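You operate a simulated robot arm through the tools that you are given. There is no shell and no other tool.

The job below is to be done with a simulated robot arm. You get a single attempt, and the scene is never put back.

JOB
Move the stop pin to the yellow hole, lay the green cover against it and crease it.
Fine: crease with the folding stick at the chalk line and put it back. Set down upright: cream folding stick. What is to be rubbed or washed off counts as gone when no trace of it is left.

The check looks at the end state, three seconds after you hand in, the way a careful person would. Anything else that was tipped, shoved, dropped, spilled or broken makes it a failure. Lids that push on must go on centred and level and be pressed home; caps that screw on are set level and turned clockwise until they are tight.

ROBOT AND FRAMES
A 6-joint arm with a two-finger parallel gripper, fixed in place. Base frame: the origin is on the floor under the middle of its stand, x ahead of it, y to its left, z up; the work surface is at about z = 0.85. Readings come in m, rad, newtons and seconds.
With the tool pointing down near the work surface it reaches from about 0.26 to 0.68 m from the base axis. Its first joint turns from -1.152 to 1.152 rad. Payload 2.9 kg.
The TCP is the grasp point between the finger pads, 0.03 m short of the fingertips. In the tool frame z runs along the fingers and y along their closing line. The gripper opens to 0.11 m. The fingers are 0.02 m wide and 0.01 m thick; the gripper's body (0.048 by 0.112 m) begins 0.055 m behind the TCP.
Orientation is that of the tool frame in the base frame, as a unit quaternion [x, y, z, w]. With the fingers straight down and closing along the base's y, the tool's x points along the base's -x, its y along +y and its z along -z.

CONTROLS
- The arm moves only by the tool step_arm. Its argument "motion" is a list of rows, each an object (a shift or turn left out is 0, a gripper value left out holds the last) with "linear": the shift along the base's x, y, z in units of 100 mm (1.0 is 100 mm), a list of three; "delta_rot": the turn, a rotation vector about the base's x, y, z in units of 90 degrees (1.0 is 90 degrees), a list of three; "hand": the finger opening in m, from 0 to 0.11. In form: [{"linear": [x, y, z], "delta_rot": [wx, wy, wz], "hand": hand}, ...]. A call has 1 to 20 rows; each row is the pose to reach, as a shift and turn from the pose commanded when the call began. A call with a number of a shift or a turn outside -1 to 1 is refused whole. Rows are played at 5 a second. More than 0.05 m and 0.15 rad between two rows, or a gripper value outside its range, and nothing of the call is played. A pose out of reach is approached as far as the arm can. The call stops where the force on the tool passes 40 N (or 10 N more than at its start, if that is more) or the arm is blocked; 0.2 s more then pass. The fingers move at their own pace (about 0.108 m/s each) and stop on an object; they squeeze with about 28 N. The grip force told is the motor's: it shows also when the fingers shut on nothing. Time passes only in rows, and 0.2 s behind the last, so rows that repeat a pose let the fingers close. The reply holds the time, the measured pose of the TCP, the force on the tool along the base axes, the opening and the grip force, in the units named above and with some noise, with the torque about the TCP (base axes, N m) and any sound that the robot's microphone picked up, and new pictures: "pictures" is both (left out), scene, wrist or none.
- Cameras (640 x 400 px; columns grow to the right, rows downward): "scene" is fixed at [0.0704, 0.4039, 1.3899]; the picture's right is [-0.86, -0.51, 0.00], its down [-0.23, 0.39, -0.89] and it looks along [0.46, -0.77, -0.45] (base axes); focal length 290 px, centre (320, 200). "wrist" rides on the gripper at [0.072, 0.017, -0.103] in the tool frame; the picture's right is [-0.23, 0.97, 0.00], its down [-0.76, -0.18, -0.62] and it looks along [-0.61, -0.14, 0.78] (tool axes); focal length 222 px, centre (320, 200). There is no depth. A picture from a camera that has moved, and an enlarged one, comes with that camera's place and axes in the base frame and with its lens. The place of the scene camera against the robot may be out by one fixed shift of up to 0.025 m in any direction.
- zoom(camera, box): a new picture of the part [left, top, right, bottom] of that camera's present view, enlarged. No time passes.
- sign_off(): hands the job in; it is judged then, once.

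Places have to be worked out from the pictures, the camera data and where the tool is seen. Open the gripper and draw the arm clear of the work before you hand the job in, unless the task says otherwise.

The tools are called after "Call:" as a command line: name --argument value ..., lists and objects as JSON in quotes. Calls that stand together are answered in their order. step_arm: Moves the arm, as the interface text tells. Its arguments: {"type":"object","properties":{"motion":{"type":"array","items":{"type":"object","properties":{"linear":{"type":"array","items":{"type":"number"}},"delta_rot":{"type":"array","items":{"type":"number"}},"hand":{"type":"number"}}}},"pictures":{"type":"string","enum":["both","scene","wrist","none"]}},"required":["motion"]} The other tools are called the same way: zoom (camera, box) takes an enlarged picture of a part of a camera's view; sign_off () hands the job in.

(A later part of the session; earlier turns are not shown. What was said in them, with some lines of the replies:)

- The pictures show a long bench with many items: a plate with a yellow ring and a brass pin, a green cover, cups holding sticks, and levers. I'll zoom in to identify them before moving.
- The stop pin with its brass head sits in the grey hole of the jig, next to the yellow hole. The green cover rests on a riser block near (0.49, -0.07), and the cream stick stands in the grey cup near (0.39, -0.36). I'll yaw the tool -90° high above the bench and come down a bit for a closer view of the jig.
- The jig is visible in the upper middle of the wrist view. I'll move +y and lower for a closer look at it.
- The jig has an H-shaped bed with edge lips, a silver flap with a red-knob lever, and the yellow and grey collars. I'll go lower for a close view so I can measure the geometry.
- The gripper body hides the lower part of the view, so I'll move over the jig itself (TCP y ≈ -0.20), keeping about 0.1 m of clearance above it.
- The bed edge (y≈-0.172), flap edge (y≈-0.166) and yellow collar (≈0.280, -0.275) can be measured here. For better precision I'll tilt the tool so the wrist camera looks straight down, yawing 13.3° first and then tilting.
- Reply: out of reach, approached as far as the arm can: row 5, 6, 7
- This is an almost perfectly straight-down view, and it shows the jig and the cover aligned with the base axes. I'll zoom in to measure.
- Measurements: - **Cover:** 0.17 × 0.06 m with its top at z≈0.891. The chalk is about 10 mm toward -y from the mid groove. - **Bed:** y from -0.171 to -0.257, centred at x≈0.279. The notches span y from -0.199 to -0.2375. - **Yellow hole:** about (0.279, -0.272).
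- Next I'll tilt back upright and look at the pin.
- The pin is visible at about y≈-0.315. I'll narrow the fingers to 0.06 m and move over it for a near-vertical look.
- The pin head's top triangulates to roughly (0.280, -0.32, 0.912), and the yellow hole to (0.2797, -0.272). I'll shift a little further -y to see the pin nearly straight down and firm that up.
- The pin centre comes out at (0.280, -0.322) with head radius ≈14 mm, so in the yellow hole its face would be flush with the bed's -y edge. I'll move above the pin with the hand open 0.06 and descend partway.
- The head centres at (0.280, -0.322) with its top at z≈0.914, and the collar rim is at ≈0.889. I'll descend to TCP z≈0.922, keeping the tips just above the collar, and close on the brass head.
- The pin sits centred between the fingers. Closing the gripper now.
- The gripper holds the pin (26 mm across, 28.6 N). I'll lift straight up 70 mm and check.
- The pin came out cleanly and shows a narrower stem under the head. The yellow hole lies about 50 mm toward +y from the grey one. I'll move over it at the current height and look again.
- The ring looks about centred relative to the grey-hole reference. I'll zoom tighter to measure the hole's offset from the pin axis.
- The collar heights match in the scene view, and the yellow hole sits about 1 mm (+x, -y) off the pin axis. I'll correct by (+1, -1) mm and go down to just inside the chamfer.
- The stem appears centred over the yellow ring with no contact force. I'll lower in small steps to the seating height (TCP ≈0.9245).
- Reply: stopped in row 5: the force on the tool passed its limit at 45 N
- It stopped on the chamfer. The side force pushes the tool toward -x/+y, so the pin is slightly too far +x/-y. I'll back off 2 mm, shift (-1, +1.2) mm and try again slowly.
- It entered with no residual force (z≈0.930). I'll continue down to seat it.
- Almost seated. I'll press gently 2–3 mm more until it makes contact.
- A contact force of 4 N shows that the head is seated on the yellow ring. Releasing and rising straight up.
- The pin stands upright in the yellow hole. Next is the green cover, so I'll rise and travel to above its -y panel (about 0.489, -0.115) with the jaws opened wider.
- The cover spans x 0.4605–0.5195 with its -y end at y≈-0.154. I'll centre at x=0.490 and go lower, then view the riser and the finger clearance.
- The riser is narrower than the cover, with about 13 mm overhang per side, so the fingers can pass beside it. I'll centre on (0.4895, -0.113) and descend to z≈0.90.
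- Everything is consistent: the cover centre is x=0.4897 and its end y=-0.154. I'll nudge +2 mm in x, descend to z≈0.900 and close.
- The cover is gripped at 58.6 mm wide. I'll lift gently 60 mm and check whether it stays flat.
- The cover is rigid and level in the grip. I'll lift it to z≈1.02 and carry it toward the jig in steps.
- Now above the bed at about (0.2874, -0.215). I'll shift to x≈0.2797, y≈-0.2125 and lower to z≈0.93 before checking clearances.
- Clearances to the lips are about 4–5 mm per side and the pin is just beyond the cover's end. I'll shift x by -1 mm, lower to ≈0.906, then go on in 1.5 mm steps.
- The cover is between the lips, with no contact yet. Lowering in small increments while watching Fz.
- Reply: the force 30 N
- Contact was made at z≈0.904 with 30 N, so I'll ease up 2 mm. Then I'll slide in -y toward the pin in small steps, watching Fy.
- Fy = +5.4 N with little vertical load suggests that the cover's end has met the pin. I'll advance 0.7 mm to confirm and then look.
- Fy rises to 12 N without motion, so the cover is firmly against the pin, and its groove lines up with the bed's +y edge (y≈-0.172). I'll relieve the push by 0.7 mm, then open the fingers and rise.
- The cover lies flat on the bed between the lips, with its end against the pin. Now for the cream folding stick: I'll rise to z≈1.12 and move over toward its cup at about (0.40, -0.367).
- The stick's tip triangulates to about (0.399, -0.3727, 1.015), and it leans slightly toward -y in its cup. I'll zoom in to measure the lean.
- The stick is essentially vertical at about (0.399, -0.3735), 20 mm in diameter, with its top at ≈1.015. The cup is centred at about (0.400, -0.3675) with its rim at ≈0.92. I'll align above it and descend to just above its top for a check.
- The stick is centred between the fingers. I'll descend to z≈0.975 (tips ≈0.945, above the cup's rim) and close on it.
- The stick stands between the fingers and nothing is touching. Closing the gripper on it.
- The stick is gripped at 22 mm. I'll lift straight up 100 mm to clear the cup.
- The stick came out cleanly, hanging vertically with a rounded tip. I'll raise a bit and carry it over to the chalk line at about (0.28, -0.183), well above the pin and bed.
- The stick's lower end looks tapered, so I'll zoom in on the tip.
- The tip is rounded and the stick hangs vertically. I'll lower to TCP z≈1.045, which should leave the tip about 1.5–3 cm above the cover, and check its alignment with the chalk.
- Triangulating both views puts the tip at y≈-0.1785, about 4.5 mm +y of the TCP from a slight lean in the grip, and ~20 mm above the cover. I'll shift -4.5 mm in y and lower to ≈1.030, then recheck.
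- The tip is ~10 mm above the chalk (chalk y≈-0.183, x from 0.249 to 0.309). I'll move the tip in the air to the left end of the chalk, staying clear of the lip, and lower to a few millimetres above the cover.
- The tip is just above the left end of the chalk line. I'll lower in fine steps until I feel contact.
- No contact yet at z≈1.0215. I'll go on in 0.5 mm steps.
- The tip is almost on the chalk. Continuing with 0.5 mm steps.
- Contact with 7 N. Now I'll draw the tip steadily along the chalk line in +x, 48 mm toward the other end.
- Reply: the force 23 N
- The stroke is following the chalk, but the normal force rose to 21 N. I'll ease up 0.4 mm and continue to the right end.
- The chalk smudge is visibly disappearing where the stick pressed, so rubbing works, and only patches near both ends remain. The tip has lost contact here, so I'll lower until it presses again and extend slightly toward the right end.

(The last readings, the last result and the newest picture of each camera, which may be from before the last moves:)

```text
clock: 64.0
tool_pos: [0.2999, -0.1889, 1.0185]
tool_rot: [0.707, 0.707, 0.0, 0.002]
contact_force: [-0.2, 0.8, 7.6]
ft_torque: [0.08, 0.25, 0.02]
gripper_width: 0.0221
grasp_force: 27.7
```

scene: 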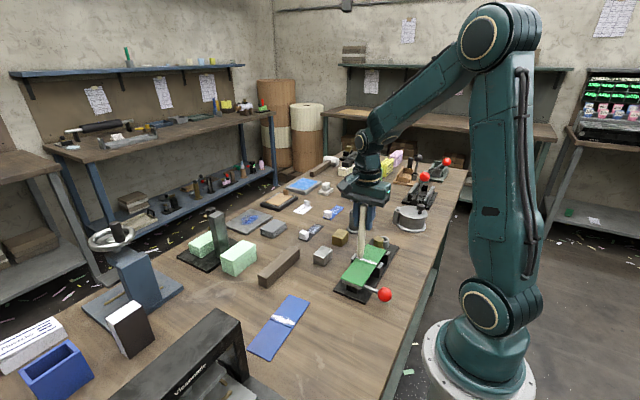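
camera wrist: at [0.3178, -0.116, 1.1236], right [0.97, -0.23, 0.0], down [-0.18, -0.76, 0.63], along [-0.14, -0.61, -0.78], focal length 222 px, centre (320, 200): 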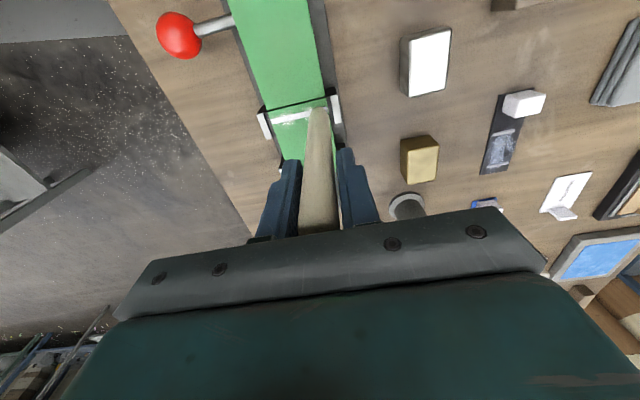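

7.6 N of contact again. I'll go 3 mm further right, then draw back to the left over the whole line.

Call:
step_arm --motion '[{"linear": [0.015, 0, -0.001]}, {"linear": [0.03, 0, -0.001]}, {"linear": [0.01, 0, -0.001]}, {"linear": [-0.02, 0, -0.001]}, {"linear": [-0.05, 0, -0.001]}, {"linear": [-0.08, 0, -0.001]}, {"linear": [-0.11, 0, -0.001]}]' --pictures "both"

Call:
zoom --camera "wrist" --box '[260, 50, 380, 140]'

Call:
zoom --camera "scene" --box '[345, 215, 405, 290]'

```text
clock: 65.6
tool_pos: [0.2887, -0.1876, 1.019]
tool_rot: [0.708, 0.707, -0.002, 0.001]
contact_force: [0.3, -1.4, 3.8]
ft_torque: [-0.05, 0.13, -0.01]
gripper_width: 0.0225
grasp_force: 28.2
camera wrist: at [0.3061, -0.1159, 1.1228], right [0.97, -0.23, 0.0], down [-0.18, -0.76, 0.63], along [-0.14, -0.61, -0.78], focal length 222 px, centre (320, 200)
```

scene: 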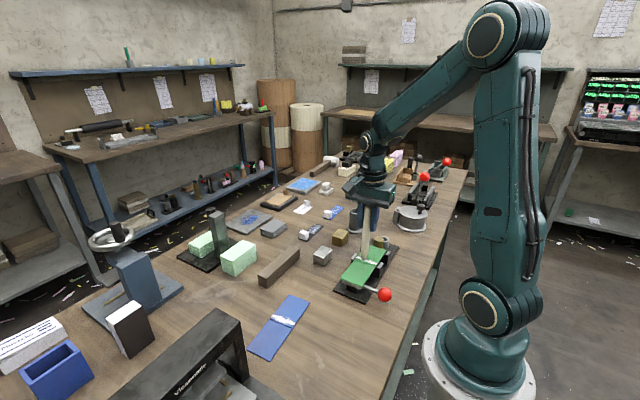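
wrist: 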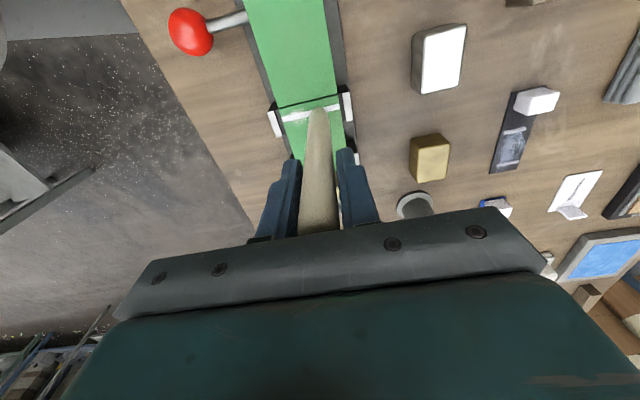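

```text
4.44 times, centred on (320, 95) of wrist
camera zoom: at [0.3061, -0.1159, 1.1228], right [0.97, -0.23, 0.0], down [-0.18, -0.76, 0.63], along [-0.14, -0.61, -0.78], focal length 987 px, centre (320, 667)
```

zoom: 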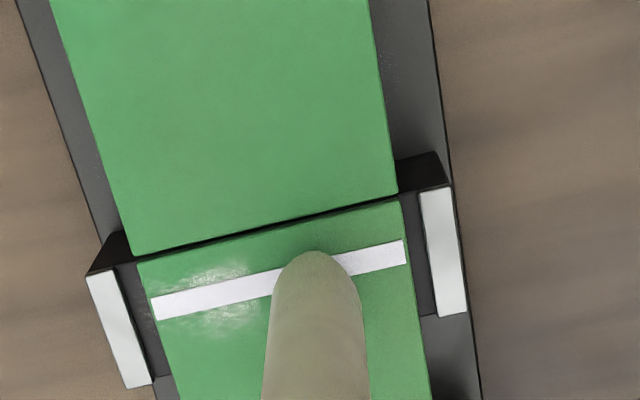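

```text
5.33 times, centred on (375, 252) of scene
camera zoom: at [0.0704, 0.4039, 1.3899], right [-0.86, -0.51, 0.0], down [-0.23, 0.39, -0.89], along [0.46, -0.77, -0.45], focal length 1546 px, centre (27, -80)
```

zoom: 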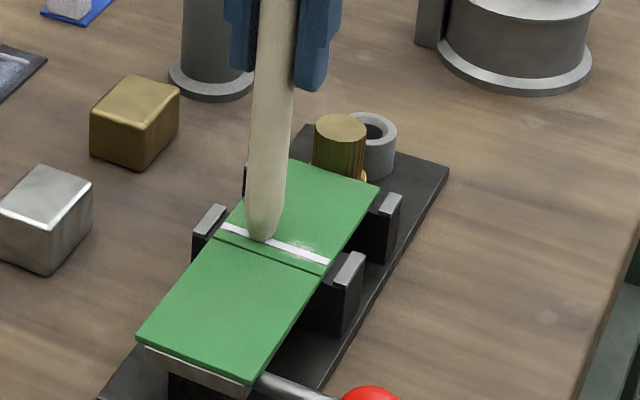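

The smudge on the right is gone and only a patch on the left remains. I'll add 0.2 mm of press and draw on to the left end.

Call:
step_arm --motion '[{"linear": [-0.03, 0, -0.003]}, {"linear": [-0.06, 0, -0.003]}, {"linear": [-0.09, 0, -0.003]}, {"linear": [-0.12, 0, -0.003]}, {"linear": [-0.15, 0, -0.003]}, {"linear": [-0.18, 0, -0.003]}, {"linear": [-0.21, 0, -0.003]}]' --pictures "both"

Call:
zoom --camera "wrist" --box '[260, 50, 380, 140]'

Call:
zoom --camera "scene" --box '[345, 215, 405, 290]'

```text
clock: 67.2
tool_pos: [0.2685, -0.1892, 1.019]
tool_rot: [0.707, 0.708, -0.001, 0.002]
contact_force: [0.4, 0.4, -0.7]
ft_torque: [0.01, 0.04, 0.01]
gripper_width: 0.0226
grasp_force: 28.0
camera wrist: at [0.2855, -0.116, 1.1227], right [0.97, -0.23, 0.0], down [-0.18, -0.76, 0.63], along [-0.14, -0.61, -0.78], focal length 222 px, centre (320, 200)
```

scene: 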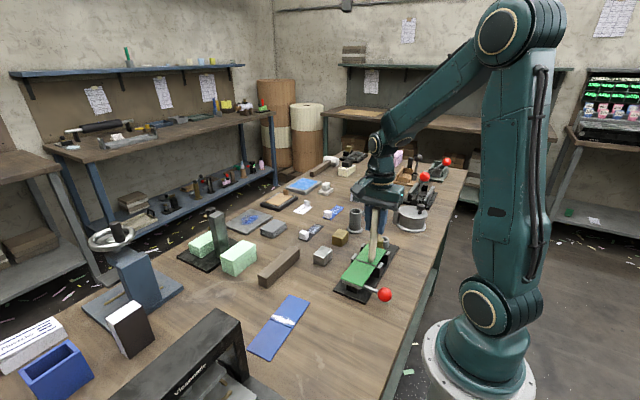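
wrist: 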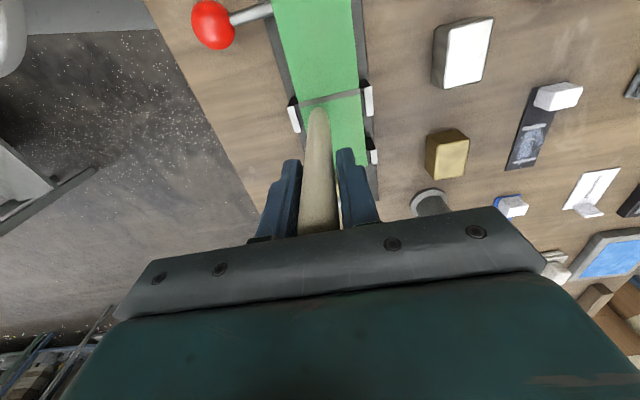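

```text
4.44 times, centred on (320, 95) of wrist
camera zoom: at [0.2855, -0.116, 1.1227], right [0.97, -0.23, 0.0], down [-0.18, -0.76, 0.63], along [-0.14, -0.61, -0.78], focal length 987 px, centre (320, 667)
```

zoom: 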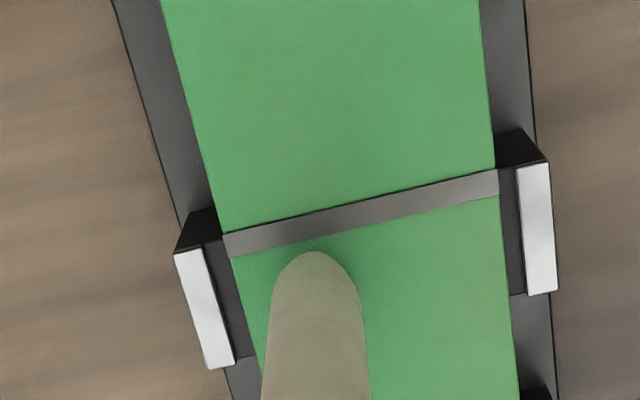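

```text
5.33 times, centred on (375, 252) of scene
camera zoom: at [0.0704, 0.4039, 1.3899], right [-0.86, -0.51, 0.0], down [-0.23, 0.39, -0.89], along [0.46, -0.77, -0.45], focal length 1546 px, centre (27, -80)
```

zoom: 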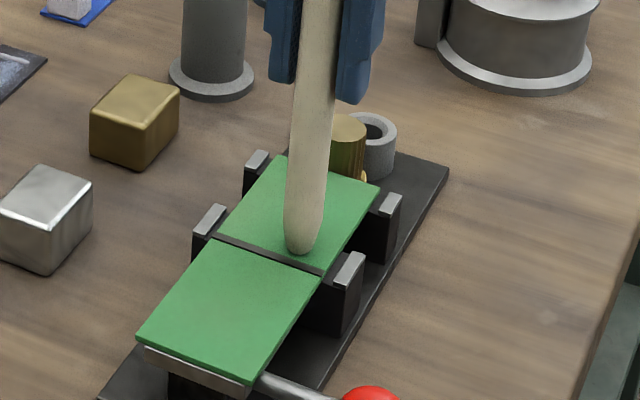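

The chalk and smudge are gone, and a clean crease band now shows at the fold. I'll lift the stick off and carry it back above its cup.

Call:
step_arm --motion '[{"linear": [0, 0, 0.15]}, {"linear": [0, 0, 0.4]}, {"linear": [0, 0, 0.7]}, {"linear": [0, 0, 0.95]}, {"linear": [0.2, -0.3, 0.95]}, {"linear": [0.4, -0.6, 0.95]}, {"linear": [0.6, -0.9, 0.95]}, {"linear": [0.65, -1.0, 0.95]}, {"linear": [0.65, -1.0, 0.95]}]' --pictures "scene"

Call:
zoom --camera "scene" --box '[330, 210, 410, 310]'

```text
clock: 69.2
tool_pos: [0.3317, -0.2877, 1.1156]
tool_rot: [0.707, 0.708, -0.002, 0.001]
contact_force: [0.6, 0.3, -0.4]
ft_torque: [0.02, 0.01, 0.0]
gripper_width: 0.0221
grasp_force: 27.7
```

scene: 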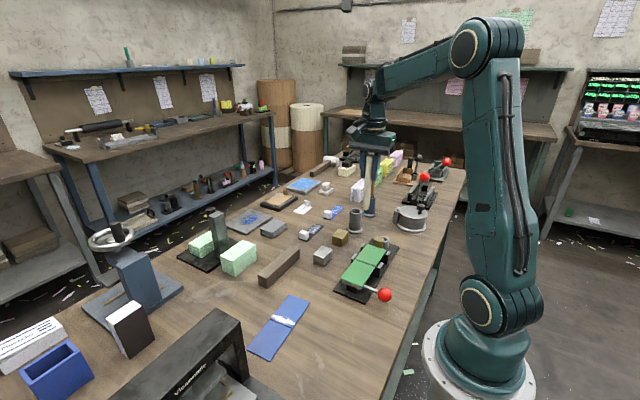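

```text
4.00 times, centred on (370, 260) of scene
camera zoom: at [0.0704, 0.4038, 1.3899], right [-0.86, -0.51, 0.0], down [-0.23, 0.39, -0.89], along [0.46, -0.77, -0.45], focal length 1159 px, centre (120, -40)
```

zoom: 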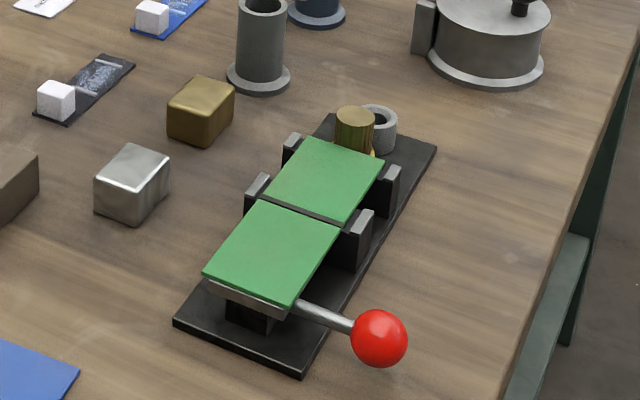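

The cover has a clean crease line and still sits against the pin. Now I'll move above the cup at about (0.399, -0.373) and check the tip's alignment with the cup mouth.

Call:
step_arm --motion '[{"linear": [0.25, -0.3, 0]}, {"linear": [0.5, -0.6, 0]}, {"linear": [0.675, -0.855, 0]}, {"linear": [0.675, -0.855, -0.2]}, {"linear": [0.675, -0.855, -0.3]}, {"linear": [0.675, -0.855, -0.3]}]' --pictures "both"

Call:
zoom --camera "wrist" --box '[260, 40, 380, 140]'

Call:
zoom --camera "scene" --box '[325, 160, 395, 240]'

```text
clock: 70.6
tool_pos: [0.4018, -0.3745, 1.0838]
tool_rot: [0.707, 0.707, -0.001, 0.001]
contact_force: [-0.4, 0.4, -0.6]
ft_torque: [-0.03, 0.03, 0.02]
gripper_width: 0.0224
grasp_force: 27.8
camera wrist: at [0.4186, -0.3025, 1.1885], right [0.97, -0.23, 0.0], down [-0.18, -0.76, 0.63], along [-0.14, -0.61, -0.78], focal length 222 px, centre (320, 200)
```

scene: 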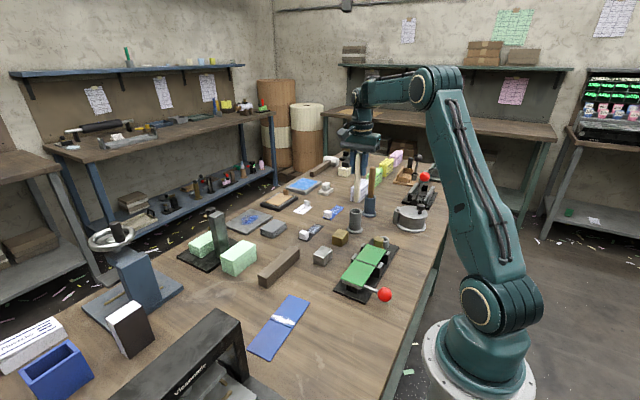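
wrist: 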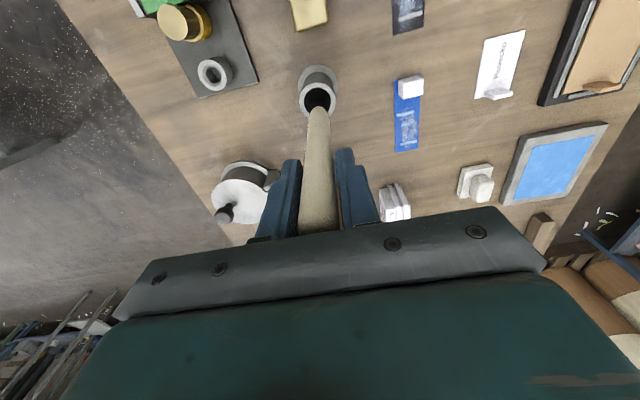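

```text
4.00 times, centred on (320, 90) of wrist
camera zoom: at [0.4186, -0.3025, 1.1885], right [0.97, -0.23, 0.0], down [-0.18, -0.76, 0.63], along [-0.14, -0.61, -0.78], focal length 888 px, centre (320, 640)
```

zoom: 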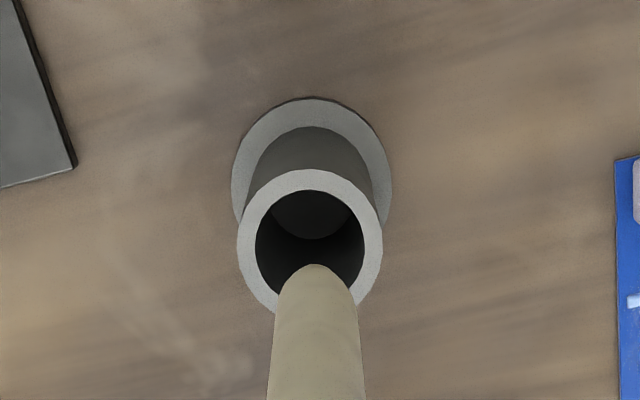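

```text
5.00 times, centred on (360, 200) of scene
camera zoom: at [0.0704, 0.4039, 1.3899], right [-0.86, -0.51, 0.0], down [-0.23, 0.39, -0.89], along [0.46, -0.77, -0.45], focal length 1449 px, centre (120, 200)
```

zoom: 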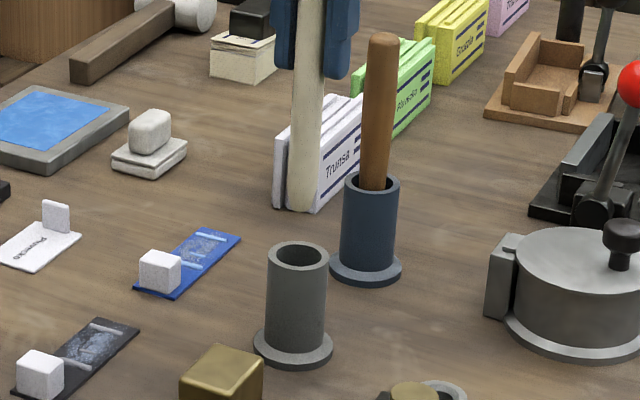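

The tip is over the cup, about 1.7 mm off in +x. I'll shift (-1.7, +1.2) mm and lower the stick into the cup to ~10 mm above its original height.

Call:
step_arm --motion '[{"linear": [-0.017, 0.012, 0]}, {"linear": [-0.017, 0.012, -0.15]}, {"linear": [-0.017, 0.012, -0.3]}, {"linear": [-0.017, 0.012, -0.45]}, {"linear": [-0.017, 0.012, -0.45]}]' --pictures "both"

Call:
zoom --camera "wrist" --box '[260, 60, 380, 160]'

Call:
zoom --camera "scene" --box '[325, 160, 395, 240]'

```text
clock: 71.8
tool_pos: [0.3996, -0.374, 1.0402]
tool_rot: [0.707, 0.707, -0.001, 0.001]
contact_force: [0.0, 0.6, -0.1]
ft_torque: [0.02, 0.05, 0.0]
gripper_width: 0.0224
grasp_force: 27.5
camera wrist: at [0.4159, -0.3004, 1.1428], right [0.97, -0.23, 0.0], down [-0.18, -0.76, 0.63], along [-0.14, -0.61, -0.78], focal length 222 px, centre (320, 200)
```

scene: 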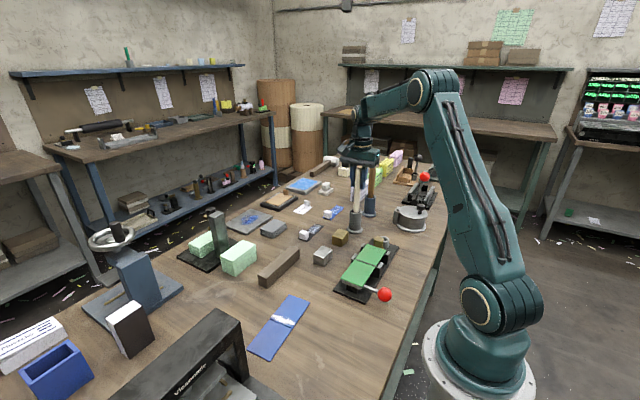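
wrist: 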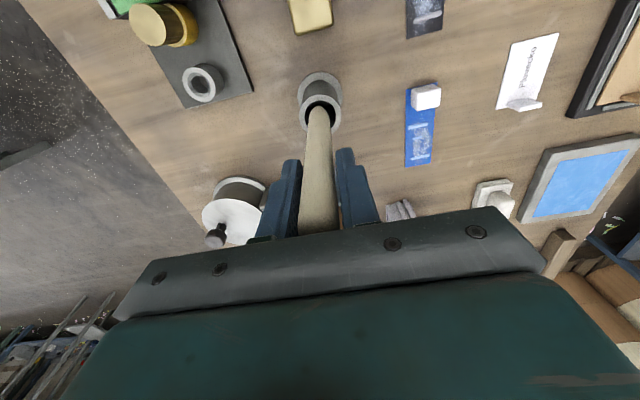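

```text
4.00 times, centred on (320, 110) of wrist
camera zoom: at [0.4159, -0.3004, 1.1428], right [0.97, -0.23, 0.0], down [-0.18, -0.76, 0.63], along [-0.14, -0.61, -0.78], focal length 888 px, centre (320, 560)
```

zoom: 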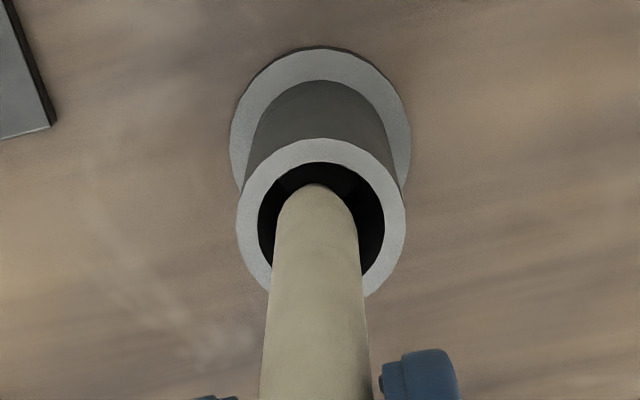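

```text
5.00 times, centred on (360, 200) of scene
camera zoom: at [0.0704, 0.4039, 1.3899], right [-0.86, -0.51, 0.0], down [-0.23, 0.39, -0.89], along [0.46, -0.77, -0.45], focal length 1449 px, centre (120, 200)
```

zoom: 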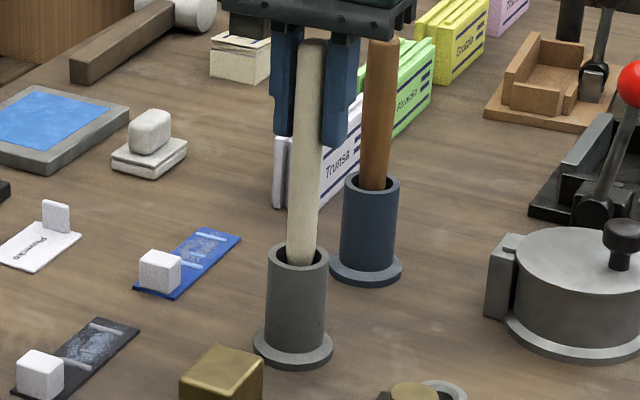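

The tip is entering the cup cleanly with no contact. Continuing down to ≈0.985.

Call:
step_arm --motion '[{"linear": [0, 0, -0.1]}, {"linear": [0, 0, -0.22]}, {"linear": [0, 0, -0.36]}, {"linear": [0, 0, -0.5]}, {"linear": [0, 0, -0.55]}, {"linear": [0, 0, -0.55]}]' --pictures "none"

```text
clock: 73.2
tool_pos: [0.3988, -0.3741, 0.9834]
tool_rot: [0.707, 0.707, -0.001, 0.001]
contact_force: [0.1, -0.2, -1.1]
ft_torque: [0.02, 0.0, 0.03]
gripper_width: 0.0224
grasp_force: 27.4
```

Still free at z≈0.984. I'll lower in ~1.5 mm steps toward the original height of 0.974 and watch the force.

Call:
step_arm --motion '[{"linear": [0, 0, -0.02]}, {"linear": [0, 0, -0.04]}, {"linear": [0, 0, -0.06]}, {"linear": [0, 0, -0.075]}, {"linear": [0, 0, -0.085]}, {"linear": [0, 0, -0.085]}]' --pictures "none"

```text
clock: 74.6
tool_pos: [0.3983, -0.372, 0.9766]
tool_rot: [0.707, 0.707, 0.0, 0.003]
contact_force: [-6.3, -2.0, 26.4]
ft_torque: [-0.12, 0.75, 0.02]
gripper_width: 0.0227
grasp_force: 27.8
```

The bottom of the cup is reached (26 N). I'll ease up about 1 mm to relieve the load before releasing.

Call:
step_arm --motion '[{"linear": [0, 0, 0.008]}, {"linear": [0, 0, 0.01]}, {"linear": [0, 0, 0.01]}]' --pictures "scene"

Call:
zoom --camera "scene" --box '[325, 160, 395, 240]'

```text
clock: 75.4
tool_pos: [0.4005, -0.3715, 0.9756]
tool_rot: [0.707, 0.707, -0.001, 0.001]
contact_force: [-1.0, -0.9, 18.1]
ft_torque: [-0.09, -0.26, -0.05]
gripper_width: 0.0222
grasp_force: 28.3
```

scene: 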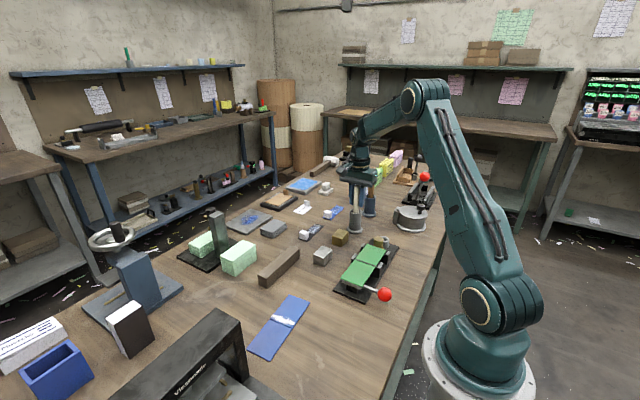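

```text
5.00 times, centred on (360, 200) of scene
camera zoom: at [0.0701, 0.404, 1.3898], right [-0.86, -0.51, 0.0], down [-0.23, 0.39, -0.89], along [0.46, -0.77, -0.45], focal length 1449 px, centre (120, 200)
```

zoom: 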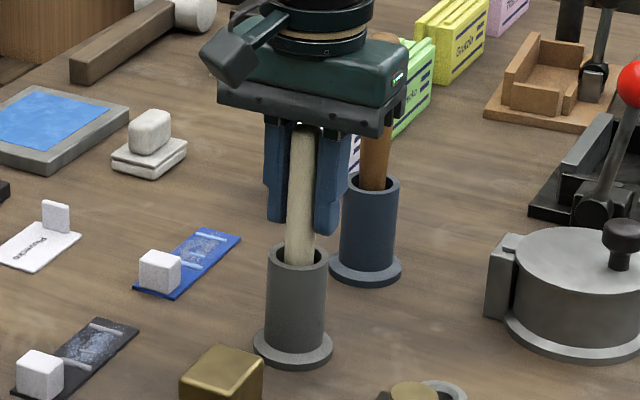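

Still 18 N, so I'll ease up another 0.7 mm.

Call:
step_arm --motion '[{"linear": [0, 0, 0.007]}, {"linear": [0, 0, 0.007]}]' --pictures "none"

```text
clock: 76.0
tool_pos: [0.4005, -0.3715, 0.9764]
tool_rot: [0.706, 0.708, 0.001, 0.001]
contact_force: [2.6, -1.3, 8.3]
ft_torque: [-0.15, -0.41, -0.02]
gripper_width: 0.0224
grasp_force: 28.1
```

Call:
step_arm --motion '[{"linear": [0, 0, 0.005]}, {"linear": [0, 0, 0.005]}]' --pictures "none"

```text
clock: 76.6
tool_pos: [0.3985, -0.3726, 0.9753]
tool_rot: [0.707, 0.707, 0.0, 0.0]
contact_force: [0.3, -0.7, -0.1]
ft_torque: [0.04, -0.04, -0.01]
gripper_width: 0.0219
grasp_force: 27.9
```

The load is relieved and the stick stands on the cup's floor. I'll open the fingers and rise straight up.

Call:
step_arm --motion '[{"linear": [0, 0, 0], "hand": 0.05}, {"linear": [0, 0, 0], "hand": 0.07}, {"linear": [0, 0, 0], "hand": 0.07}, {"linear": [0, 0, 0], "hand": 0.07}, {"linear": [0, 0, 0.2], "hand": 0.07}, {"linear": [0, 0, 0.5], "hand": 0.07}, {"linear": [0, 0, 0.9], "hand": 0.07}, {"linear": [0, 0, 1.0], "hand": 0.07}, {"linear": [0, 0, 1.0], "hand": 0.07}]' --pictures "both"

Call:
zoom --camera "scene" --box '[325, 160, 395, 240]'

Call:
zoom --camera "wrist" --box '[240, 40, 400, 180]'

```text
clock: 78.6
tool_pos: [0.4003, -0.3721, 1.0761]
tool_rot: [0.707, 0.707, -0.002, 0.002]
contact_force: [0.4, 0.2, -0.5]
ft_torque: [-0.01, 0.01, 0.0]
gripper_width: 0.0701
grasp_force: 0.1
camera wrist: at [0.4166, -0.2995, 1.1808], right [0.97, -0.23, 0.0], down [-0.18, -0.76, 0.63], along [-0.14, -0.61, -0.78], focal length 222 px, centre (320, 200)
```

scene: 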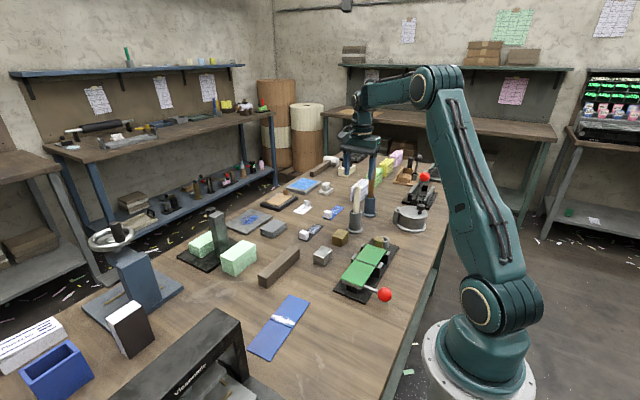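
wrist: 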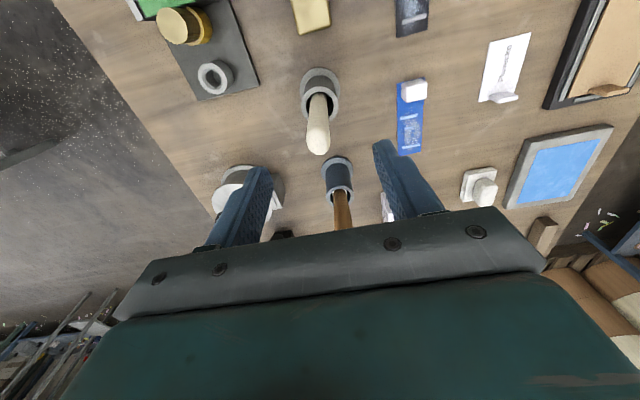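

```text
5.00 times, centred on (360, 200) of scene
camera zoom: at [0.0704, 0.4039, 1.3899], right [-0.86, -0.51, 0.0], down [-0.23, 0.39, -0.89], along [0.46, -0.77, -0.45], focal length 1449 px, centre (120, 200)
```

zoom: 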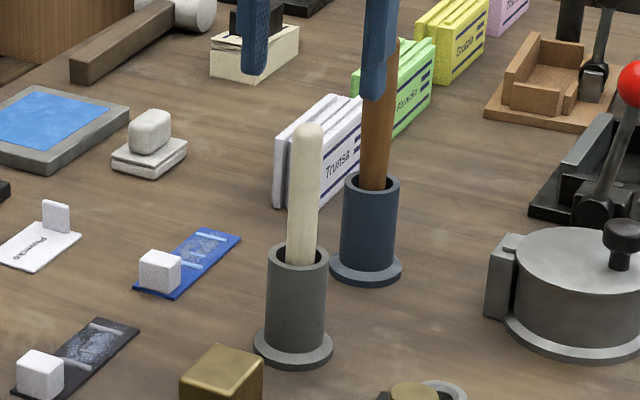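

```text
2.86 times, centred on (320, 110) of wrist
camera zoom: at [0.4166, -0.2995, 1.1808], right [0.97, -0.23, 0.0], down [-0.18, -0.76, 0.63], along [-0.14, -0.61, -0.78], focal length 635 px, centre (320, 457)
```

zoom: 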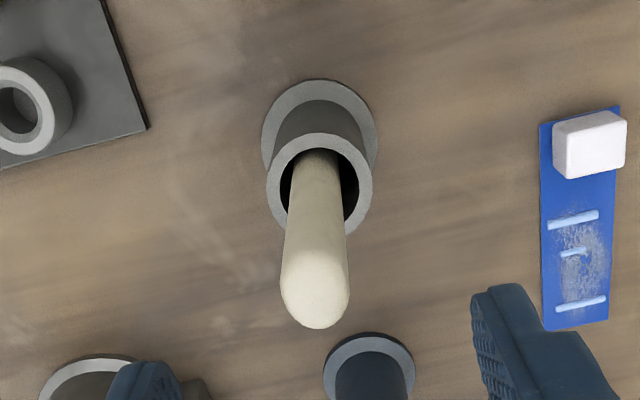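

The stick stands upright in its cup as before. I'll rise and pass over the jig to inspect the cover and the pin.

Call:
step_arm --motion '[{"linear": [0, 0, 0.4]}, {"linear": [-0.2, 0.2, 0.6]}, {"linear": [-0.5, 0.5, 0.6]}, {"linear": [-0.8, 0.8, 0.6]}, {"linear": [-1.0, 1.0, 0.6]}, {"linear": [-1.0, 1.0, 0.6]}]' --pictures "none"

Call:
step_arm --motion '[{"linear": [-0.15, 0.2, -0.2]}, {"linear": [-0.2, 0.35, -0.6]}, {"linear": [-0.2, 0.35, -0.8]}, {"linear": [-0.2, 0.35, -0.8]}]' --pictures "both"

Call:
zoom --camera "wrist" --box '[230, 0, 430, 210]'

Call:
zoom --camera "scene" --box '[330, 210, 410, 310]'

```text
clock: 80.0
tool_pos: [0.2983, -0.2706, 1.1368]
tool_rot: [0.707, 0.707, -0.002, 0.001]
contact_force: [-0.5, -0.1, -0.4]
ft_torque: [-0.01, 0.0, -0.01]
gripper_width: 0.07
grasp_force: 0.0
```

```text
clock: 81.0
tool_pos: [0.2803, -0.2358, 1.0549]
tool_rot: [0.707, 0.707, 0.0, 0.002]
contact_force: [0.1, 0.5, -0.9]
ft_torque: [0.0, 0.02, 0.02]
gripper_width: 0.07
grasp_force: 0.1
camera wrist: at [0.2969, -0.1634, 1.1599], right [0.97, -0.23, 0.0], down [-0.18, -0.76, 0.63], along [-0.14, -0.61, -0.78], focal length 222 px, centre (320, 200)
```

scene: 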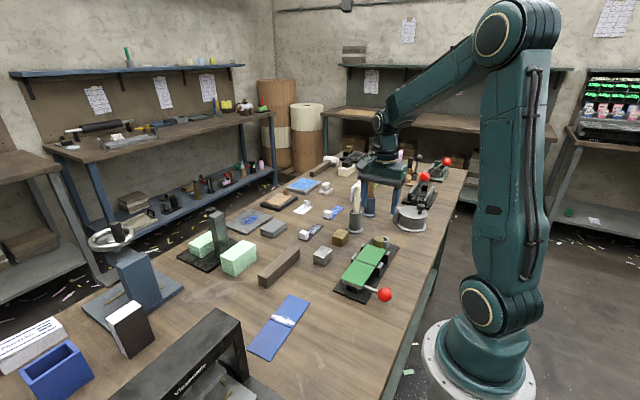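
wrist: 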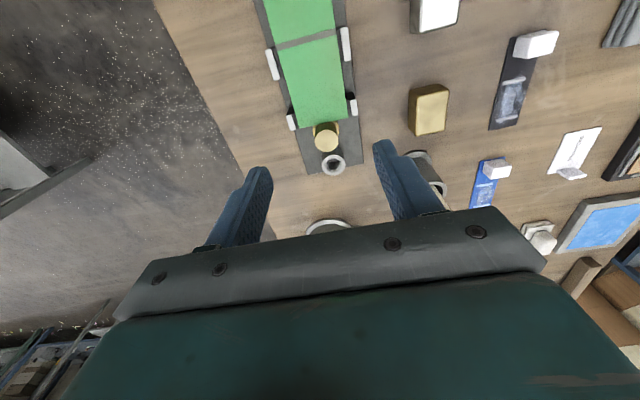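

```text
1.90 times, centred on (330, 105) of wrist
camera zoom: at [0.2969, -0.1634, 1.1599], right [0.97, -0.23, 0.0], down [-0.18, -0.76, 0.63], along [-0.14, -0.61, -0.78], focal length 423 px, centre (301, 381)
```

zoom: 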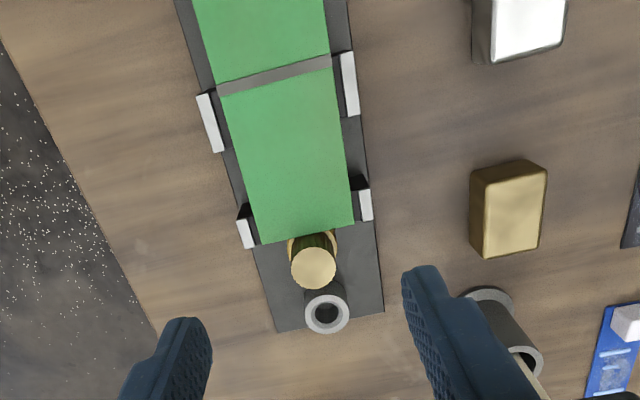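

```text
4.00 times, centred on (370, 260) of scene
camera zoom: at [0.0704, 0.4039, 1.3899], right [-0.86, -0.51, 0.0], down [-0.23, 0.39, -0.89], along [0.46, -0.77, -0.45], focal length 1159 px, centre (120, -40)
```

zoom: 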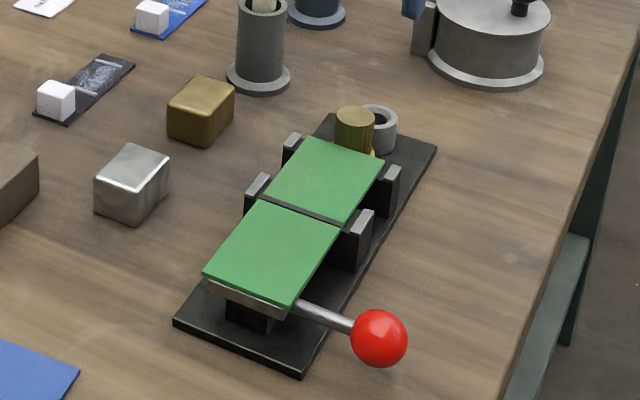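

I'll take a closer look at the contact between the cover's end and the pin.

Call:
zoom --camera "wrist" --box '[285, 80, 365, 140]'

Call:
zoom --camera "scene" --box '[360, 225, 400, 255]'

```text
6.67 times, centred on (325, 110) of wrist
camera zoom: at [0.2969, -0.1634, 1.1599], right [0.97, -0.23, 0.0], down [-0.18, -0.76, 0.63], along [-0.14, -0.61, -0.78], focal length 1481 px, centre (287, 800)
```

zoom: 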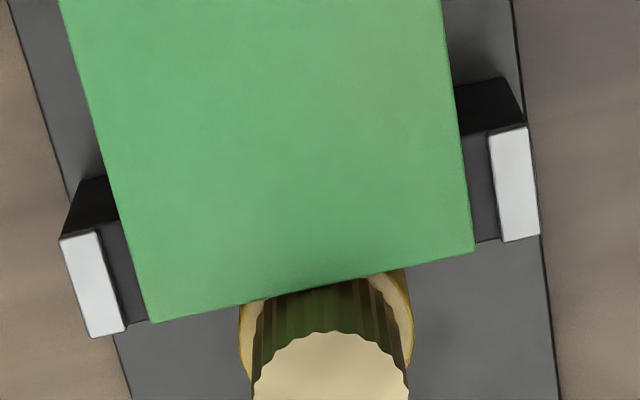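

```text
13.33 times, centred on (380, 240) of scene
camera zoom: at [0.0704, 0.4039, 1.3899], right [-0.86, -0.51, 0.0], down [-0.23, 0.39, -0.89], along [0.46, -0.77, -0.45], focal length 3864 px, centre (-480, -333)
```

zoom: 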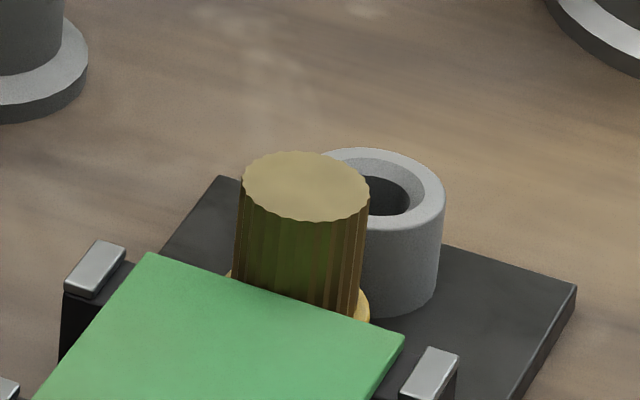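

The cover's end (y≈-0.2565) and the pin's face (≈-0.257) coincide within measurement error, the crease is clean and no chalk is left. I'll open the gripper and draw the arm up and clear.

Call:
step_arm --motion '[{"linear": [0, 0, 0.3], "hand": 0.09}, {"linear": [0, 0, 0.6], "hand": 0.11}, {"linear": [0, 0, 1.0], "hand": 0.11}, {"linear": [0, 0, 1.0], "hand": 0.11}]' --pictures "none"

Call:
step_arm --motion '[{"linear": [0, 0, 0.4], "hand": 0.11}, {"linear": [0, 0, 0.8], "hand": 0.11}, {"linear": [0, 0, 1.0], "hand": 0.11}, {"linear": [0, 0, 1.0], "hand": 0.11}, {"linear": [0, 0, 1.0], "hand": 0.11}]' --pictures "both"

Call:
zoom --camera "scene" --box '[320, 170, 440, 300]'

Call:
zoom --camera "scene" --box '[180, 180, 350, 330]'

```text
clock: 82.0
tool_pos: [0.2814, -0.2367, 1.1567]
tool_rot: [0.707, 0.707, -0.001, 0.001]
contact_force: [0.7, -1.1, 0.5]
ft_torque: [0.01, 0.01, 0.02]
gripper_width: 0.1099
grasp_force: 0.1
```

```text
clock: 83.2
tool_pos: [0.2816, -0.2365, 1.2564]
tool_rot: [0.707, 0.707, 0.0, 0.002]
contact_force: [0.3, -0.8, 0.6]
ft_torque: [0.03, 0.05, 0.01]
gripper_width: 0.1099
grasp_force: 0.1
camera wrist: at [0.2985, -0.1653, 1.3598], right [0.97, -0.23, 0.0], down [-0.18, -0.76, 0.62], along [-0.14, -0.61, -0.78], focal length 222 px, centre (320, 200)
```

scene: 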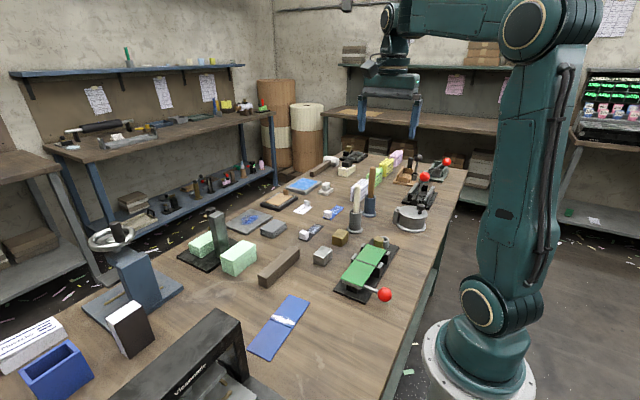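
wrist: 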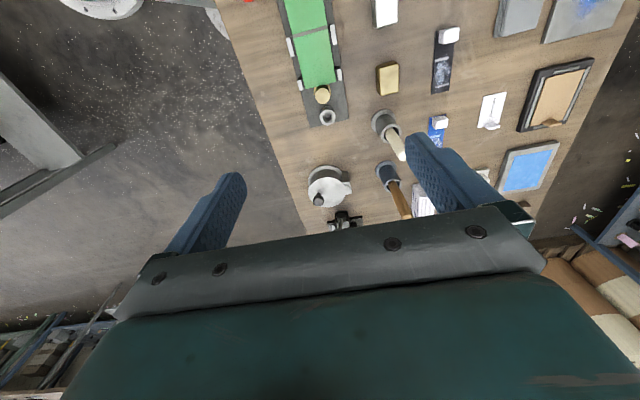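

```text
3.08 times, centred on (380, 235) of scene
camera zoom: at [0.0704, 0.4039, 1.3899], right [-0.86, -0.51, 0.0], down [-0.23, 0.39, -0.89], along [0.46, -0.77, -0.45], focal length 892 px, centre (135, 92)
```

zoom: 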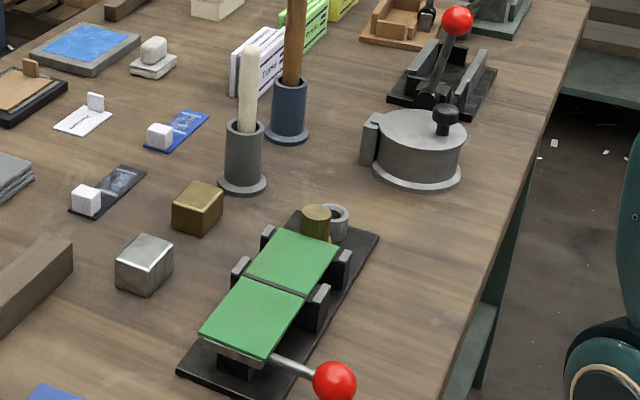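

```text
2.67 times, centred on (265, 255) of scene
camera zoom: at [0.0704, 0.4039, 1.3899], right [-0.86, -0.51, 0.0], down [-0.23, 0.39, -0.89], along [0.46, -0.77, -0.45], focal length 773 px, centre (467, 53)
```

zoom: 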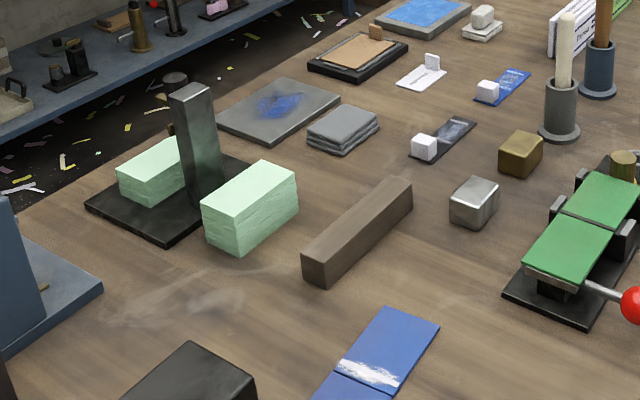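

The end state looks right:
- The pin is in the yellow hole.
- The green cover lies against the pin with a clean crease.
- The cream stick is upright in its cup.
- Everything else is where it was, the gripper is open and the arm is clear.

I'm handing the job in.

Call:
sign_off

```text
The job is handed in.
```

I moved the stop pin to the yellow hole, laid the green cover against it and creased it with the cream folding stick. The job is handed in, and I have not seen a verdict from the check.

- **Pin:** it caught on the rim of the hole on the first try. I shifted it about a millimetre and it seated fully and upright.
- **Cover:** it lies flat on the jig with its end against the pin. The last pictures put any gap at well under a millimetre, within what I could measure.
- **Crease:** I drew the stick along the chalk line twice, once each way. The chalk and its smudge are gone and a clean crease shows at the fold. I left the red lever alone, because I read the job as creasing with the stick.
- **Stick:** it is back upright in its grey cup.

The final pictures show nothing else tipped or moved. The gripper is open and the arm is raised clear of the bench.
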